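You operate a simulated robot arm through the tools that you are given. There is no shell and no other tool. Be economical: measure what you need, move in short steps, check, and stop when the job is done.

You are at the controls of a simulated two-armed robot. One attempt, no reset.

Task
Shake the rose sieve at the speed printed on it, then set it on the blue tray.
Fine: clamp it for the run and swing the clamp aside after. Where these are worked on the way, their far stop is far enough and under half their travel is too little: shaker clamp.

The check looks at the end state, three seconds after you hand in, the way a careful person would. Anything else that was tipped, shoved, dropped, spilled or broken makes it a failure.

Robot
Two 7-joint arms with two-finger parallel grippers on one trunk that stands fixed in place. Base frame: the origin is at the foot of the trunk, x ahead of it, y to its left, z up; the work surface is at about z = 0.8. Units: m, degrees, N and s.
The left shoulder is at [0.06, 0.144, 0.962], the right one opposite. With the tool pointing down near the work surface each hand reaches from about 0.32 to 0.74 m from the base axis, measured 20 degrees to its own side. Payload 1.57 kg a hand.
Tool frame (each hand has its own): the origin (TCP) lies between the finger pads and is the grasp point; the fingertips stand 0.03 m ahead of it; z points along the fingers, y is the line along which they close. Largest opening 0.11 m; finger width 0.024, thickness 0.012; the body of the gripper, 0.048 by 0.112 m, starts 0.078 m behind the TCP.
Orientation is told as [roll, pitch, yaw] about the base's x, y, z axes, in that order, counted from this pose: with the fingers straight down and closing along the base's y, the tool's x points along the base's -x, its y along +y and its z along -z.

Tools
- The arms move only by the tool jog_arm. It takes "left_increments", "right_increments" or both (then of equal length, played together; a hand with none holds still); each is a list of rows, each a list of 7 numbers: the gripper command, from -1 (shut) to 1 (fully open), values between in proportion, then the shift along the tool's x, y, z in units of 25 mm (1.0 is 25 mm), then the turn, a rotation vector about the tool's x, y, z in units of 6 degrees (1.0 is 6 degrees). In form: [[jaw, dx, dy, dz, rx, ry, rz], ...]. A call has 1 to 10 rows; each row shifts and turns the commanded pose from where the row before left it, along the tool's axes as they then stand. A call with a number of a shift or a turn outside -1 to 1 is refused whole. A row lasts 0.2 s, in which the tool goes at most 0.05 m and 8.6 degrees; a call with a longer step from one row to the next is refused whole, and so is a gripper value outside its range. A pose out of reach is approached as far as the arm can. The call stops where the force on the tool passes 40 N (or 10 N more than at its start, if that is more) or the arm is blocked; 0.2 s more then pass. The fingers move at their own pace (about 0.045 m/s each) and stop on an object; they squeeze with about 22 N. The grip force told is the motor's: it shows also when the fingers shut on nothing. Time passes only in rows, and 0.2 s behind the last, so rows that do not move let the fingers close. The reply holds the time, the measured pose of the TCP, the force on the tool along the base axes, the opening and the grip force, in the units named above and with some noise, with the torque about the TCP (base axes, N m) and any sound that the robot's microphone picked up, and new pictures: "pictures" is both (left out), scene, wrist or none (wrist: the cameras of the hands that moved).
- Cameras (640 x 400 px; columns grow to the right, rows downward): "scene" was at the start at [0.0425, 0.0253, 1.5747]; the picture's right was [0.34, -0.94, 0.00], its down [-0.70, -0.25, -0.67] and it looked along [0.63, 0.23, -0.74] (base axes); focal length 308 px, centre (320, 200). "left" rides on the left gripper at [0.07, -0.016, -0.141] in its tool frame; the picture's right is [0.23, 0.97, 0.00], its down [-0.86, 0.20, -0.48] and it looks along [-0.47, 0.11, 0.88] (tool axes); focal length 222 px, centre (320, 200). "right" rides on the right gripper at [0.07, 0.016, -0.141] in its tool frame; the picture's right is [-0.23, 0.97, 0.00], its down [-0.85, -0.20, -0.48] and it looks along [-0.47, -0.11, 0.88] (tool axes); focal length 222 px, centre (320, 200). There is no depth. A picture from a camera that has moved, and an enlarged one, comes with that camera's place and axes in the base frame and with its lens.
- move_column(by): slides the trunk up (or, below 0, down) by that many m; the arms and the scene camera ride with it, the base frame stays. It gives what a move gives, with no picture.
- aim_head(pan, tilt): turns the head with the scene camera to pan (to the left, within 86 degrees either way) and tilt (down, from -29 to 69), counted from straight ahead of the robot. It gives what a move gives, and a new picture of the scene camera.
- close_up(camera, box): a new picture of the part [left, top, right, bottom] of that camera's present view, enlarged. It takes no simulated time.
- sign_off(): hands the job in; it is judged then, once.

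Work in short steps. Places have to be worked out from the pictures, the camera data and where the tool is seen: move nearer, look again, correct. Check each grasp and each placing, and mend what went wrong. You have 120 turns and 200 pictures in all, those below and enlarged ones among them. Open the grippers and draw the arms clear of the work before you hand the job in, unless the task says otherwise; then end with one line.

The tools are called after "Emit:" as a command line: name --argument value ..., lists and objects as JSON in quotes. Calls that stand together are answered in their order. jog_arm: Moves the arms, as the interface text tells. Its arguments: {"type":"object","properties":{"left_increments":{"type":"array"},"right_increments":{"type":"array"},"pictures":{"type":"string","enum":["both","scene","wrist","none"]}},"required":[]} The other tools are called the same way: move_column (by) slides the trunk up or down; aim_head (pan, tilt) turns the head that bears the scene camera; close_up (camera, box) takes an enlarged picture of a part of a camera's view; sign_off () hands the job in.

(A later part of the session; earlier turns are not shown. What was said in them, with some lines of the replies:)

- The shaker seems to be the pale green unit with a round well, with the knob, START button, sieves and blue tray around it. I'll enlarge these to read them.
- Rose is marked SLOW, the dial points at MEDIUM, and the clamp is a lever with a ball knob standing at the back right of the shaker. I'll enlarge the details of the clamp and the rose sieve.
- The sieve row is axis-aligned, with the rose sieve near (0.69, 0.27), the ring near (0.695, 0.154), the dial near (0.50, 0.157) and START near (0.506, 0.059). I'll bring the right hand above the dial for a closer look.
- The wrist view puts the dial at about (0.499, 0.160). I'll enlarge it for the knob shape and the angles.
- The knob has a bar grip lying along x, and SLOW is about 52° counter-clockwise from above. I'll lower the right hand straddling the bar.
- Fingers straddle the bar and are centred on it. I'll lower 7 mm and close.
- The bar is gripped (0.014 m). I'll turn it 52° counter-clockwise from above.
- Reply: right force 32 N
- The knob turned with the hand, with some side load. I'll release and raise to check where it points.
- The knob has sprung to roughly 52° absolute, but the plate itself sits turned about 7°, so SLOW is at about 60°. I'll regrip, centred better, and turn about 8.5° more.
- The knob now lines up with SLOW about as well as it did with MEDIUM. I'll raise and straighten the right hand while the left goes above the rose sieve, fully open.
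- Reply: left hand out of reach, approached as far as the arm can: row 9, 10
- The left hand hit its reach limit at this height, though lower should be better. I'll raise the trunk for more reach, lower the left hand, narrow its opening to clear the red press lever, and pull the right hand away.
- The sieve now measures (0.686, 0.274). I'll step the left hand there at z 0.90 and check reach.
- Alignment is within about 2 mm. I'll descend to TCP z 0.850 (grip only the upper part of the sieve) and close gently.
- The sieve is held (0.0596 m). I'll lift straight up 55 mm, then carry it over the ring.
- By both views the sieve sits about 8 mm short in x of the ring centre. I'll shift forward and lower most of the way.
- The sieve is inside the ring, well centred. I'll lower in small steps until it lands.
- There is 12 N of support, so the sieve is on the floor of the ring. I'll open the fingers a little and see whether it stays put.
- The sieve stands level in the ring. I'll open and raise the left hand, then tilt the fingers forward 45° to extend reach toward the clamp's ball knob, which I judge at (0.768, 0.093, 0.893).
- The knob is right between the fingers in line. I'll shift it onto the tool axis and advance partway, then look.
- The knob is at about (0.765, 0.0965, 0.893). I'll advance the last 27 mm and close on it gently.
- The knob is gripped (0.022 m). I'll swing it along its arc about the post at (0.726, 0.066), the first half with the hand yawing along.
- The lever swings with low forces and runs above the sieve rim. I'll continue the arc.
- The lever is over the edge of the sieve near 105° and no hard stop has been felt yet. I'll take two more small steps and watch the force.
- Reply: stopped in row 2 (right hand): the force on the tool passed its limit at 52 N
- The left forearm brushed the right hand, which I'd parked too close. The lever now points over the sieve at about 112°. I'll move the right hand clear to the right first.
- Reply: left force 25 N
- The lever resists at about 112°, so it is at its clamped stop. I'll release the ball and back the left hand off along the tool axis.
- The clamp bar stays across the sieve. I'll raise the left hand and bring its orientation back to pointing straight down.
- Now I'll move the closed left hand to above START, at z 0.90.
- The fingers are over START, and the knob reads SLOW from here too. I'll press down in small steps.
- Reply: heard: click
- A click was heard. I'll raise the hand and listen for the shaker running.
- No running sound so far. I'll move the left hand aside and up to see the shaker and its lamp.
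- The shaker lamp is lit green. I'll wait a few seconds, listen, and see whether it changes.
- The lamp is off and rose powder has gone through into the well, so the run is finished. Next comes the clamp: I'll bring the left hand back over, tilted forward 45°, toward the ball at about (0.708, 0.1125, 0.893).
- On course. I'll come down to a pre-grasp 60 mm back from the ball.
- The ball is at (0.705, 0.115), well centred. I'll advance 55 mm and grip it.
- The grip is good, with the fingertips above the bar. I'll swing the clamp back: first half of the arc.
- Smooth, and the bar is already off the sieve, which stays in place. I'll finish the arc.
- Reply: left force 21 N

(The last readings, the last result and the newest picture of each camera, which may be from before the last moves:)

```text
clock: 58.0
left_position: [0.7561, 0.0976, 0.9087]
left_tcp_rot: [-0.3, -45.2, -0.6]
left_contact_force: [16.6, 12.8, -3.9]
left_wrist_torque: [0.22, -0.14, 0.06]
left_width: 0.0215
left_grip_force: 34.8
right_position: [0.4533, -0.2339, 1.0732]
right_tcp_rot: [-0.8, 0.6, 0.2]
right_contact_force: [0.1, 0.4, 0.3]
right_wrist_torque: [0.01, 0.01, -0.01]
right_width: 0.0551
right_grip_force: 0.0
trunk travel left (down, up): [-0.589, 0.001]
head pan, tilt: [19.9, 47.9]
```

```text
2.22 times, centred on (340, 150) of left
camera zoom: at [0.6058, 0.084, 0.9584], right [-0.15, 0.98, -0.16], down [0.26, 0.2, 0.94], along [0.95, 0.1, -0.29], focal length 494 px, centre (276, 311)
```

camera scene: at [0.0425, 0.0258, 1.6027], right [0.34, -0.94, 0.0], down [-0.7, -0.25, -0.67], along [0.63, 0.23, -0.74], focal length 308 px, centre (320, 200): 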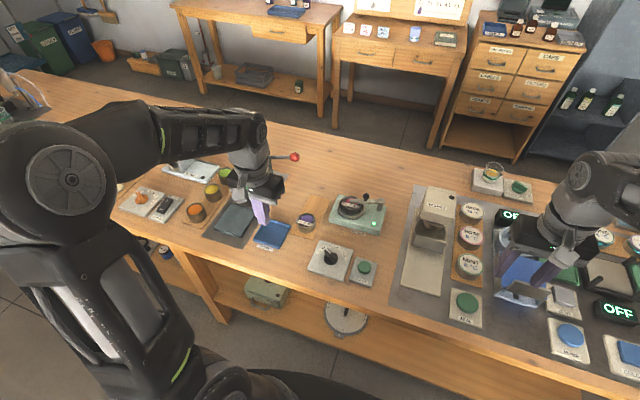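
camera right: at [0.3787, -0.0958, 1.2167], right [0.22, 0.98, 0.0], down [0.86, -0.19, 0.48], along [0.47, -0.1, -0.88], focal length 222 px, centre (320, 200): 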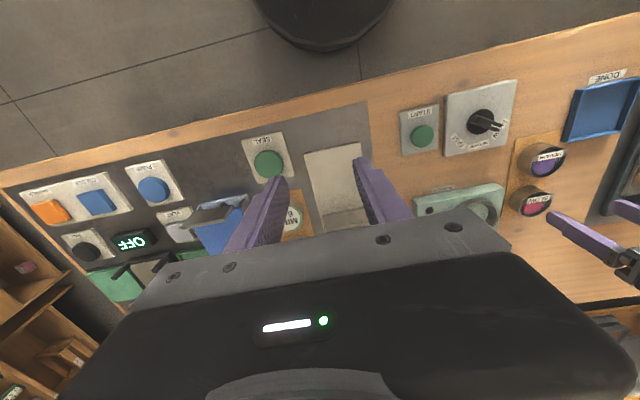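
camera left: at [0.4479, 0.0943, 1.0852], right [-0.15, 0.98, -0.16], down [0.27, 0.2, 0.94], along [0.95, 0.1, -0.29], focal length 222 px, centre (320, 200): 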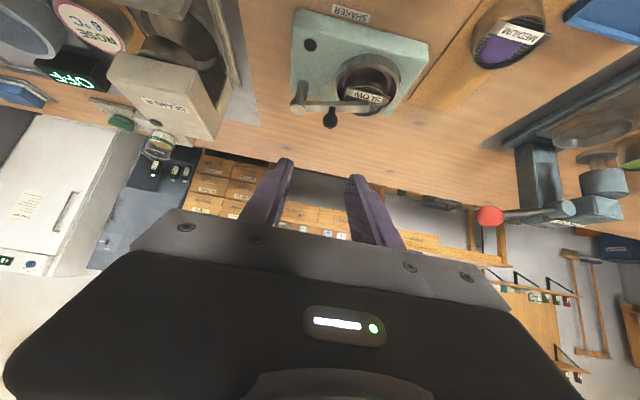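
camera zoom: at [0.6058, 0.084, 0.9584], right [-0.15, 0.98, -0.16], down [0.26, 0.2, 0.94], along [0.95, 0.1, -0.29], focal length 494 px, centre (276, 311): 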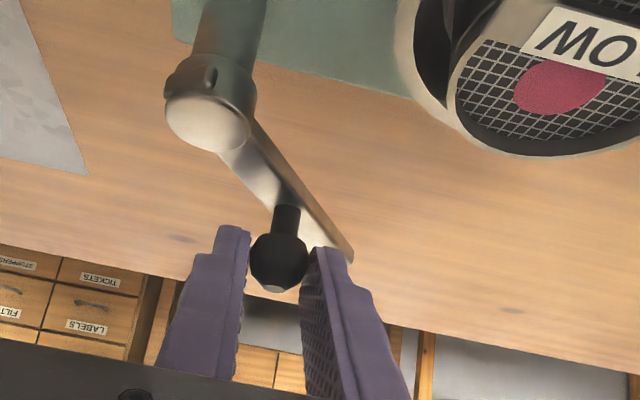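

The lever is back where it started, fully aside. I'll release and back off.

Emit:
jog_arm --left_increments '[[-0.5, 0, 0, 0, 0, 0, 0], [-0.18, 0, 0, 0, 0, 0, 0], [-0.18, 0, 0, 0, 0, 0, 0], [-0.18, 0, 0, -0.6, 0, 0, 0], [-0.18, 0, 0, -0.9, 0, 0, 0], [-0.18, 0, 0, -0.9, 0, 0, 0], [-0.18, 0, 0.6, -0.9, 0, 0, 0], [0.4, 0, 0.6, -0.5, 0, 0, 0], [0.4, 0, 0.6, 0, 0, 0, 0], [0.4, 0, 0.6, 0, 0, 0, 0]]' --pictures "none"

Emit:
jog_arm --left_increments '[[0.4, 0, 0, 0, 0, 0.94, 0], [0.4, 0, 0, 0, 0, 0.94, 0], [0.4, 0, 0, 0, 0, 0.94, 0], [0.4, 0, 0, 0, 0, 0.94, 0], [0.4, 0, 0, 0, 0, 0.94, 0], [0.4, 0, 0, 0, 0, 0.94, 0], [0.4, 0, 0, 0, 0, 0.94, 0], [0.4, 0, 0, 0, 0, 0.94, 0]]' --pictures "both"

Emit:
close_up --camera "scene" --box '[310, 170, 400, 240]'

```text
clock: 60.2
left_position: [0.6857, 0.1581, 0.9772]
left_tcp_rot: [-0.1, -45.3, -0.6]
left_contact_force: [-0.4, -0.4, -1.0]
left_wrist_torque: [-0.02, 0.01, -0.02]
left_width: 0.077
left_grip_force: 0.0
right_position: [0.451, -0.2345, 1.0747]
right_tcp_rot: [-0.6, 0.5, 0.2]
right_contact_force: [-0.1, 0.8, 0.2]
right_wrist_torque: [-0.03, -0.02, 0.02]
right_width: 0.0551
right_grip_force: 0.0
trunk travel left (down, up): [-0.589, 0.001]
head pan, tilt: [19.9, 47.9]
```

```text
clock: 62.0
left_position: [0.686, 0.157, 0.9757]
left_tcp_rot: [0.0, -0.1, -0.7]
left_contact_force: [-0.4, 0.1, 0.2]
left_wrist_torque: [0.04, -0.03, 0.0]
left_width: 0.0769
left_grip_force: 0.0
right_position: [0.4518, -0.2338, 1.0727]
right_tcp_rot: [-0.7, 0.6, 0.2]
right_contact_force: [-0.4, 0.2, 0.3]
right_wrist_torque: [0.01, 0.0, -0.03]
right_width: 0.0552
right_grip_force: 0.0
trunk travel left (down, up): [-0.589, 0.001]
head pan, tilt: [19.9, 47.9]
camera scene: at [0.0435, 0.0253, 1.6027], right [0.34, -0.94, 0.0], down [-0.7, -0.25, -0.67], along [0.63, 0.23, -0.74], focal length 308 px, centre (320, 200)
camera left: at [0.6158, 0.1432, 1.1167], right [-0.22, 0.98, 0.0], down [0.86, 0.19, 0.48], along [0.47, 0.1, -0.88], focal length 222 px, centre (320, 200)
```

scene: 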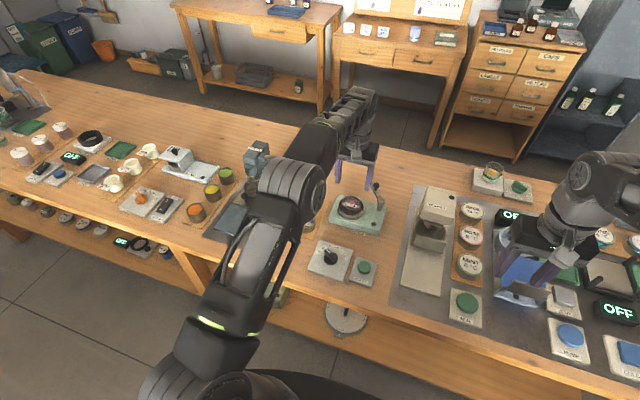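
left: 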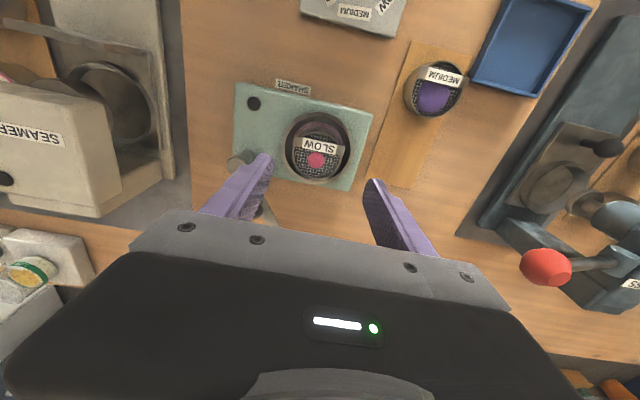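

```text
5.71 times, centred on (355, 205) of scene
camera zoom: at [0.0435, 0.0253, 1.6027], right [0.34, -0.94, 0.0], down [-0.7, -0.25, -0.67], along [0.63, 0.23, -0.74], focal length 1762 px, centre (120, 171)
```

zoom: 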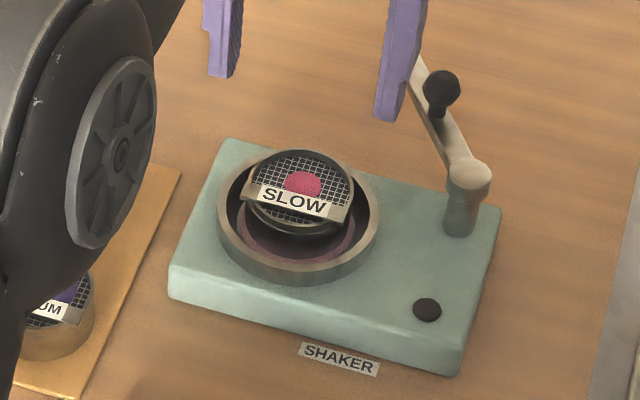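

The clamp is aside and the sieve sits as I left it. I'll descend to the same height where I released it and grip.

Emit:
jog_arm --left_increments '[[0.35, -0.33, -0.05, 0.8, 0, 0, -0.12], [0.35, 0, 0, 0.8, 0, 0, 0], [0.35, 0, 0, 0.8, 0, 0, 0], [0.35, 0, 0, 0.8, 0, 0, 0], [0.35, 0, 0, 0.55, 0, 0, 0], [0.35, 0, 0, 0.2, 0, 0, 0]]' --pictures "none"

Emit:
close_up --camera "left" --box '[220, 90, 420, 250]'

Emit:
close_up --camera "scene" --box '[310, 170, 400, 240]'

```text
clock: 63.4
left_position: [0.6953, 0.1551, 0.8775]
left_tcp_rot: [0.0, -0.2, 0.0]
left_contact_force: [-0.2, -0.9, 0.0]
left_wrist_torque: [-0.02, -0.01, 0.01]
left_width: 0.0744
left_grip_force: 0.1
right_position: [0.4512, -0.2339, 1.0741]
right_tcp_rot: [-0.7, 0.5, 0.1]
right_contact_force: [0.1, -0.2, -0.8]
right_wrist_torque: [0.0, 0.02, 0.01]
right_width: 0.0549
right_grip_force: 0.0
trunk travel left (down, up): [-0.589, 0.001]
head pan, tilt: [19.9, 47.9]
```

```text
2.50 times, centred on (320, 170) of left
camera zoom: at [0.6245, 0.1408, 1.0183], right [-0.23, 0.97, 0.0], down [0.85, 0.2, 0.48], along [0.47, 0.11, -0.88], focal length 555 px, centre (320, 275)
```

zoom: 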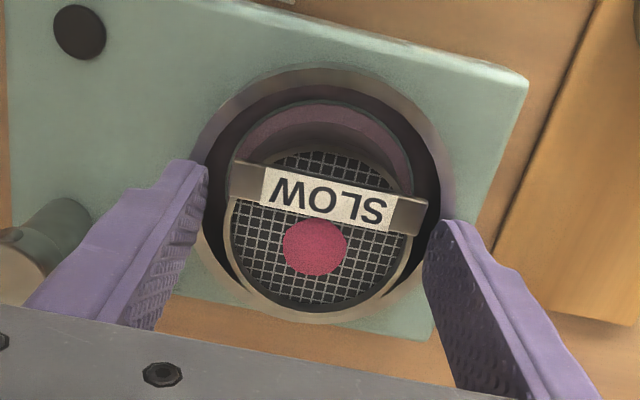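

```text
5.71 times, centred on (355, 205) of scene
camera zoom: at [0.0425, 0.0253, 1.6027], right [0.34, -0.94, 0.0], down [-0.7, -0.25, -0.67], along [0.63, 0.23, -0.74], focal length 1762 px, centre (120, 171)
```

zoom: 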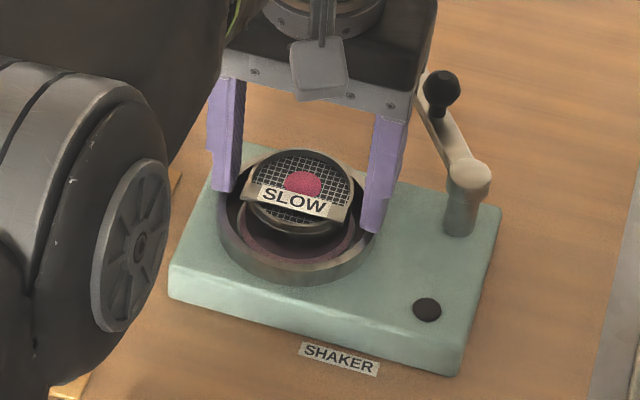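

The alignment matches the release. I'll close on the sieve and lift slowly.

Emit:
jog_arm --left_increments '[[0.1, 0, 0, 0, 0, 0, 0], [-0.2, 0, 0, 0, 0, 0, 0], [-0.4, 0, 0, 0, 0, 0, 0], [-0.4, 0, 0, 0, 0, 0, 0], [-0.4, 0, 0, -0.3, 0, 0, 0], [-0.4, 0, 0, -0.5, 0, 0, 0], [-0.4, 0, 0, -0.7, 0, 0, 0], [-0.4, 0, 0, -0.7, 0, 0, 0], [-0.4, 0, 0, 0, 0, 0, 0]]' --pictures "both"

```text
clock: 65.4
left_position: [0.694, 0.1552, 0.9329]
left_tcp_rot: [0.0, -0.2, 0.0]
left_contact_force: [0.3, 0.2, -1.8]
left_wrist_torque: [0.02, 0.03, -0.03]
left_width: 0.0594
left_grip_force: 22.2
right_position: [0.4501, -0.2336, 1.0738]
right_tcp_rot: [-0.7, 0.5, 0.2]
right_contact_force: [-1.0, -0.3, -0.2]
right_wrist_torque: [0.01, 0.04, -0.02]
right_width: 0.0551
right_grip_force: 0.1
trunk travel left (down, up): [-0.589, 0.001]
head pan, tilt: [19.9, 47.9]
camera scene: at [0.0428, 0.0253, 1.6027], right [0.34, -0.94, 0.0], down [-0.7, -0.25, -0.67], along [0.63, 0.23, -0.74], focal length 308 px, centre (320, 200)
camera left: at [0.6235, 0.1408, 1.0732], right [-0.23, 0.97, 0.0], down [0.85, 0.2, 0.48], along [0.47, 0.11, -0.88], focal length 222 px, centre (320, 200)
```

scene: 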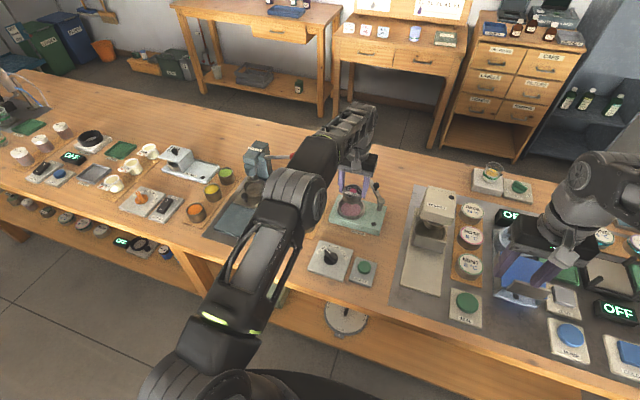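
left: 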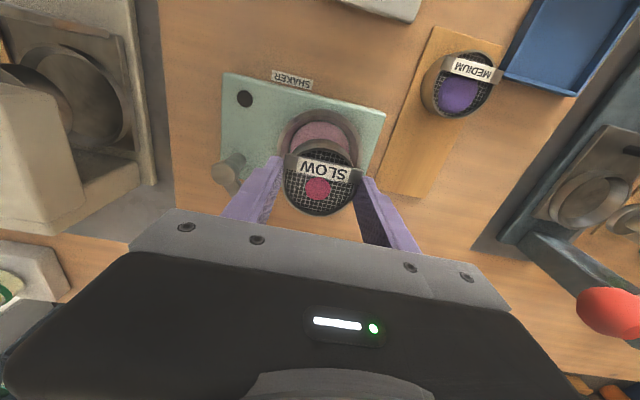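

The sieve is held and lifted, and the tray is around (0.533, 0.364). I'll carry it over with clearance above the purple sieve.

Emit:
jog_arm --left_increments '[[-0.4, 0.644, 0.836, -0.1, 0, 0, 0], [-0.4, 0.644, 0.836, -0.1, 0, 0, 0], [-0.4, 0.644, 0.836, -0.1, 0, 0, 0], [-0.4, 0.644, 0.836, -0.1, 0, 0, 0], [-0.4, 0.644, 0.836, 0, 0, 0, 0], [-0.4, 0.644, 0.836, 0, 0, 0, 0], [-0.4, 0.644, 0.836, 0, 0, 0, 0], [-0.4, 0.644, 0.836, 0, 0, 0, 0], [-0.4, 0.644, 0.836, 0, 0, 0, 0], [-0.4, 0.644, 0.836, 0, 0, 0, 0]]' --pictures "both"

Emit:
close_up --camera "scene" --box '[230, 190, 340, 270]'

```text
clock: 67.6
left_position: [0.5323, 0.3653, 0.9418]
left_tcp_rot: [-0.1, -0.2, 0.0]
left_contact_force: [0.3, 0.0, -0.9]
left_wrist_torque: [-0.02, 0.02, -0.02]
left_width: 0.0597
left_grip_force: 22.3
right_position: [0.4491, -0.2337, 1.0752]
right_tcp_rot: [-0.7, 0.5, 0.2]
right_contact_force: [-0.2, 0.1, 0.5]
right_wrist_torque: [-0.02, -0.04, -0.03]
right_width: 0.0549
right_grip_force: 0.1
trunk travel left (down, up): [-0.589, 0.001]
head pan, tilt: [19.9, 47.9]
camera scene: at [0.0421, 0.0258, 1.6027], right [0.34, -0.94, 0.0], down [-0.7, -0.25, -0.67], along [0.63, 0.23, -0.74], focal length 308 px, centre (320, 200)
camera left: at [0.4624, 0.35, 1.0827], right [-0.23, 0.97, 0.0], down [0.85, 0.2, 0.48], along [0.47, 0.11, -0.88], focal length 222 px, centre (320, 200)
```

scene: 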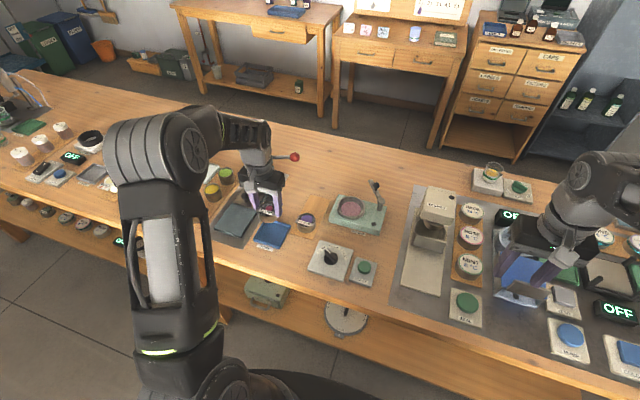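
left: 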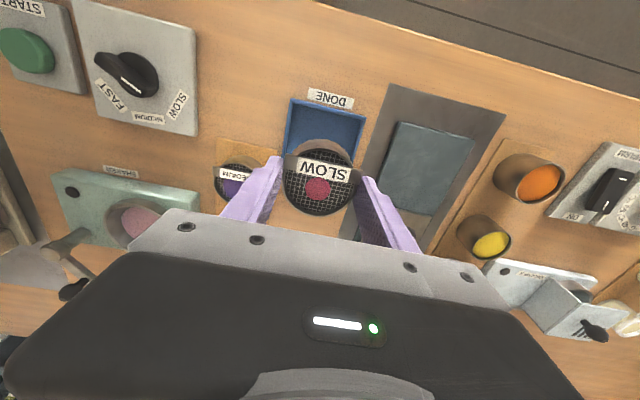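

```text
5.00 times, centred on (285, 230) of scene
camera zoom: at [0.0421, 0.0258, 1.6027], right [0.34, -0.94, 0.0], down [-0.7, -0.25, -0.67], along [0.63, 0.23, -0.74], focal length 1542 px, centre (495, 50)
```

zoom: 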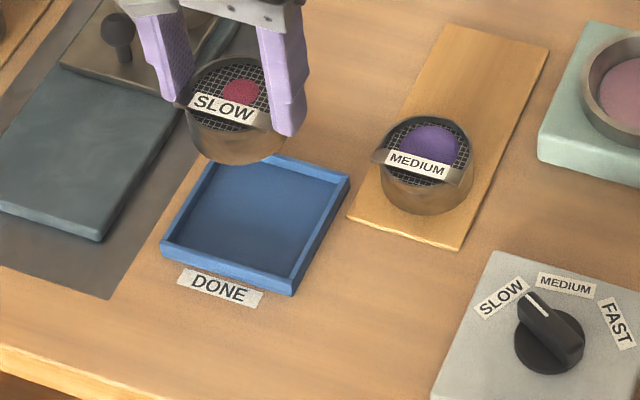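

The tray centre works out at (0.529, 0.3635), so I'm within 3 mm. I'll correct and lower most of the way.

Emit:
jog_arm --left_increments '[[-0.4, 0.12, -0.08, 0.6, 0, 0, 0], [-0.4, 0, 0, 0.7, 0, 0, 0], [-0.4, 0, 0, 0.7, 0, 0, 0], [-0.4, 0, 0, 0.7, 0, 0, 0], [-0.4, 0, 0, 0.5, 0, 0, 0], [-0.4, 0, 0, 0, 0, 0, 0]]' --pictures "none"

Emit:
close_up --camera "scene" --box '[230, 190, 340, 270]'

Emit:
close_up --camera "left" --box '[220, 60, 420, 240]'

```text
clock: 69.0
left_position: [0.5313, 0.3625, 0.8636]
left_tcp_rot: [-0.1, -0.1, 0.0]
left_contact_force: [0.5, 0.0, -0.5]
left_wrist_torque: [0.0, -0.01, 0.02]
left_width: 0.0596
left_grip_force: 21.8
right_position: [0.4491, -0.2344, 1.0739]
right_tcp_rot: [-0.7, 0.5, 0.1]
right_contact_force: [0.0, -0.2, 0.1]
right_wrist_torque: [0.0, 0.0, -0.01]
right_width: 0.0547
right_grip_force: 0.1
trunk travel left (down, up): [-0.589, 0.001]
head pan, tilt: [19.9, 47.9]
```

```text
5.00 times, centred on (285, 230) of scene
camera zoom: at [0.0425, 0.0253, 1.6027], right [0.34, -0.94, 0.0], down [-0.7, -0.25, -0.67], along [0.63, 0.23, -0.74], focal length 1542 px, centre (495, 50)
```

zoom: 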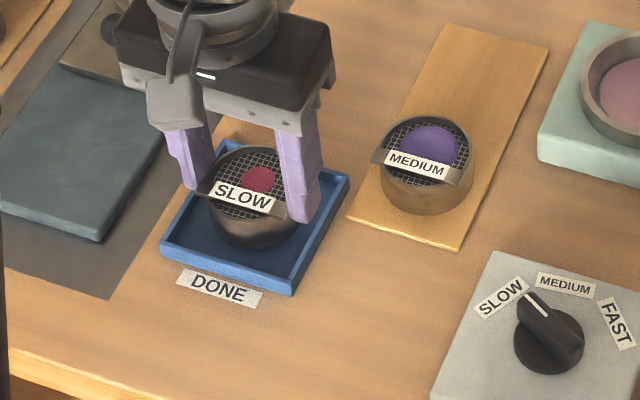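

```text
2.22 times, centred on (320, 150) of left
camera zoom: at [0.4601, 0.3474, 1.0025], right [-0.23, 0.97, 0.0], down [0.85, 0.2, 0.48], along [0.47, 0.11, -0.88], focal length 494 px, centre (320, 311)
```

zoom: 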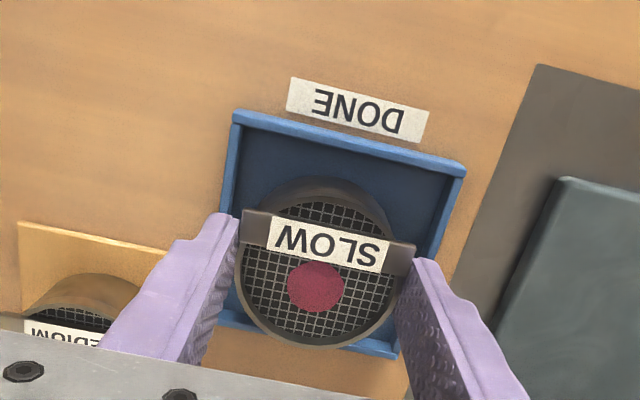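

The sieve is centred over the tray floor. I'll lower the last 12 mm in small steps until contact.

Emit:
jog_arm --left_increments '[[-0.4, 0, 0, 0.2, 0, 0, 0], [-0.4, 0, 0, 0.1, 0, 0, 0], [-0.4, 0, 0, 0.1, 0, 0, 0], [-0.4, 0, 0, 0, 0, 0, 0]]' --pictures "none"

```text
clock: 70.0
left_position: [0.5302, 0.363, 0.8525]
left_tcp_rot: [-0.1, 0.0, 0.0]
left_contact_force: [0.5, -0.8, -0.7]
left_wrist_torque: [0.0, -0.03, -0.01]
left_width: 0.0595
left_grip_force: 22.0
right_position: [0.4508, -0.2346, 1.074]
right_tcp_rot: [-0.7, 0.5, 0.3]
right_contact_force: [0.6, 0.3, -0.2]
right_wrist_torque: [0.01, -0.03, 0.0]
right_width: 0.0547
right_grip_force: 0.2
trunk travel left (down, up): [-0.589, 0.001]
head pan, tilt: [19.9, 47.9]
```

No contact yet. I'll go on in 1.5 mm steps.

Emit:
jog_arm --left_increments '[[-0.4, 0, 0, 0.06, 0, 0, 0], [-0.4, 0, 0, 0.06, 0, 0, 0]]' --pictures "none"

Emit:
close_up --camera "scene" --box '[230, 190, 340, 270]'

```text
clock: 70.6
left_position: [0.5308, 0.3625, 0.8526]
left_tcp_rot: [0.0, -0.5, 0.0]
left_contact_force: [-1.6, 0.0, 16.4]
left_wrist_torque: [0.03, 0.17, 0.03]
left_width: 0.0594
left_grip_force: 21.9
right_position: [0.4494, -0.2338, 1.0755]
right_tcp_rot: [-0.7, 0.5, 0.3]
right_contact_force: [-0.3, -0.2, -0.3]
right_wrist_torque: [0.0, 0.0, 0.01]
right_width: 0.0548
right_grip_force: 0.0
trunk travel left (down, up): [-0.589, 0.001]
head pan, tilt: [19.9, 47.9]
```

```text
5.00 times, centred on (285, 230) of scene
camera zoom: at [0.0407, 0.0242, 1.6031], right [0.34, -0.94, 0.0], down [-0.7, -0.25, -0.67], along [0.63, 0.23, -0.74], focal length 1542 px, centre (495, 50)
```

zoom: 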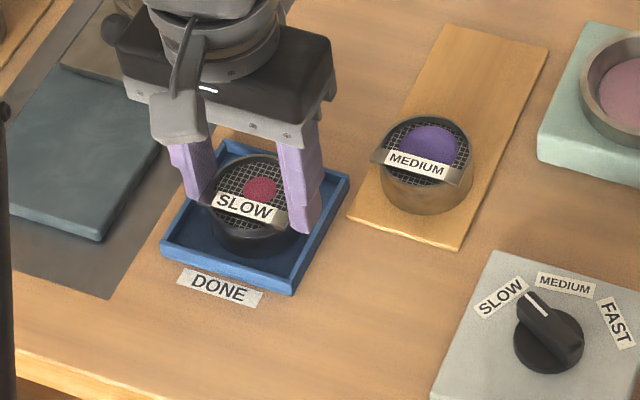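

Contact at 16 N, so the sieve is on the tray floor. I'll back off 2 mm of push, open slightly, then rise straight up.

Emit:
jog_arm --left_increments '[[-0.4, 0, 0, -0.08, 0, 0, 0], [0.15, 0, 0, 0, 0, 0, 0], [0.25, 0, 0, 0, 0, 0, 0], [0.25, 0, 0, -0.2, 0, 0, 0], [0.25, 0, 0, -0.8, 0, 0, 0], [0.25, 0, 0, -0.9, 0, 0, 0], [0.25, 0, 0, -0.9, 0, 0, 0], [0.25, 0, 0, -0.9, 0, 0, 0], [0.25, 0, 0, -0.9, 0, 0, 0], [0.5, 0, 0, -0.9, 0, 0, 0]]' --pictures "none"

Emit:
jog_arm --left_increments '[[1, 0.5, 0.9, -0.6, 0, 0, 0], [1, 0.5, 0.9, -0.6, 0, 0, 0], [1, 0.5, 0.9, -0.6, 0, 0, 0], [1, 0.5, 0.9, -0.6, 0, 0, 0]]' --pictures "scene"

Emit:
close_up --camera "scene" --box '[230, 165, 400, 290]'

```text
clock: 72.8
left_position: [0.5311, 0.3629, 0.9884]
left_tcp_rot: [-0.1, 0.0, -0.1]
left_contact_force: [1.2, 0.2, -0.1]
left_wrist_torque: [0.0, 0.02, 0.0]
left_width: 0.0827
left_grip_force: 0.1
right_position: [0.4505, -0.2341, 1.0752]
right_tcp_rot: [-0.7, 0.4, 0.1]
right_contact_force: [-0.4, -0.7, -0.2]
right_wrist_torque: [-0.01, 0.01, -0.01]
right_width: 0.0552
right_grip_force: 0.1
trunk travel left (down, up): [-0.589, 0.001]
head pan, tilt: [19.9, 47.9]
```

```text
clock: 73.8
left_position: [0.479, 0.4534, 1.0481]
left_tcp_rot: [-0.1, -0.1, 0.0]
left_contact_force: [-0.6, 0.5, 0.0]
left_wrist_torque: [-0.01, -0.02, 0.02]
left_width: 0.11
left_grip_force: 0.1
right_position: [0.4499, -0.2336, 1.074]
right_tcp_rot: [-0.7, 0.5, 0.2]
right_contact_force: [-0.4, -0.3, 0.2]
right_wrist_torque: [-0.02, 0.01, -0.01]
right_width: 0.055
right_grip_force: 0.0
trunk travel left (down, up): [-0.589, 0.001]
head pan, tilt: [19.9, 47.9]
camera scene: at [0.0421, 0.0256, 1.6027], right [0.34, -0.94, 0.0], down [-0.7, -0.25, -0.67], along [0.63, 0.23, -0.74], focal length 308 px, centre (320, 200)
```

scene: 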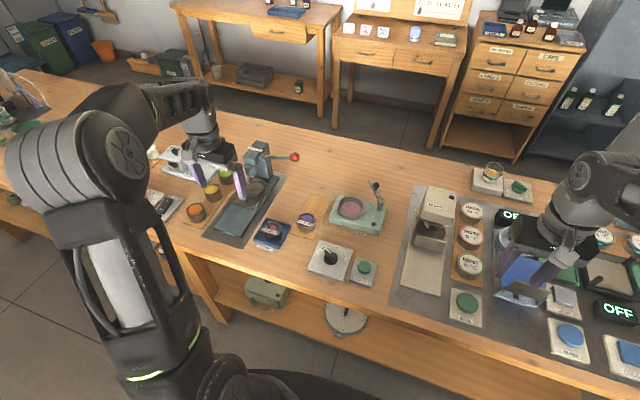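

```text
3.20 times, centred on (315, 228) of scene
camera zoom: at [0.0421, 0.0256, 1.6027], right [0.34, -0.94, 0.0], down [-0.7, -0.25, -0.67], along [0.63, 0.23, -0.74], focal length 987 px, centre (336, 112)
```

zoom: 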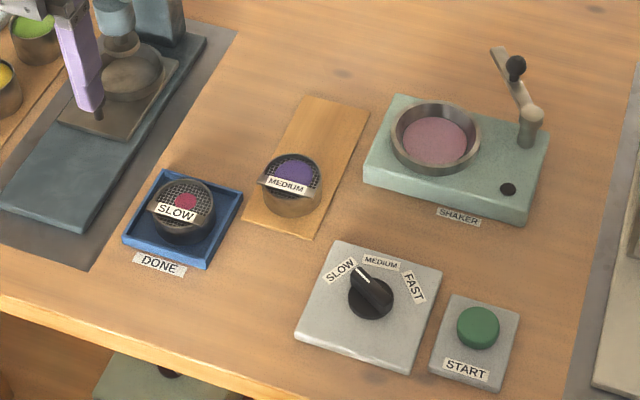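

The sieve sits flat in the tray, the clamp is aside and everything else is undisturbed. I'll draw both hands up and open before handing in.

Emit:
jog_arm --left_increments '[[1, 0.4, 0, -0.9, 0, 0, 0], [1, 0.4, 0, -0.9, 0, 0, 0], [1, 0.4, 0, -0.9, 0, 0, 0]]' --right_increments '[[1, 0.2, 0, -0.9, 0, 0, 0], [1, 0.2, 0, -0.9, 0, 0, 0], [1, 0.2, 0, -0.5, 0, 0, 0]]' --pictures "scene"

```text
clock: 74.6
left_position: [0.4484, 0.4525, 1.1154]
left_tcp_rot: [-0.1, -0.2, 0.0]
left_contact_force: [-0.5, -0.9, 0.4]
left_wrist_torque: [-0.01, -0.05, 0.0]
left_width: 0.11
left_grip_force: 0.0
right_position: [0.436, -0.2329, 1.1319]
right_tcp_rot: [-0.7, 0.5, 0.1]
right_contact_force: [0.0, 0.4, -0.3]
right_wrist_torque: [0.0, -0.01, 0.01]
right_width: 0.1099
right_grip_force: 0.2
trunk travel left (down, up): [-0.589, 0.001]
head pan, tilt: [19.9, 47.9]
camera scene: at [0.0412, 0.0251, 1.6027], right [0.34, -0.94, 0.0], down [-0.7, -0.25, -0.67], along [0.63, 0.23, -0.74], focal length 308 px, centre (320, 200)
```

scene: 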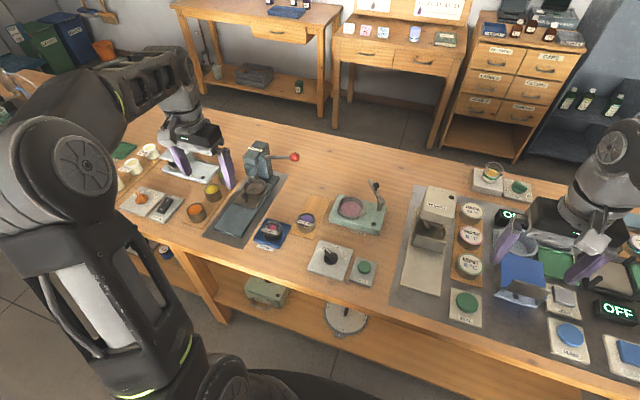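

Both hands are clear and open, and the work is complete, so I'm handing it in.

Emit:
sign_off

```text
The job is handed in.
```

The rose sieve was clamped and shaken at SLOW, the speed on its label; the clamp was then swung aside and the sieve set on the blue tray.
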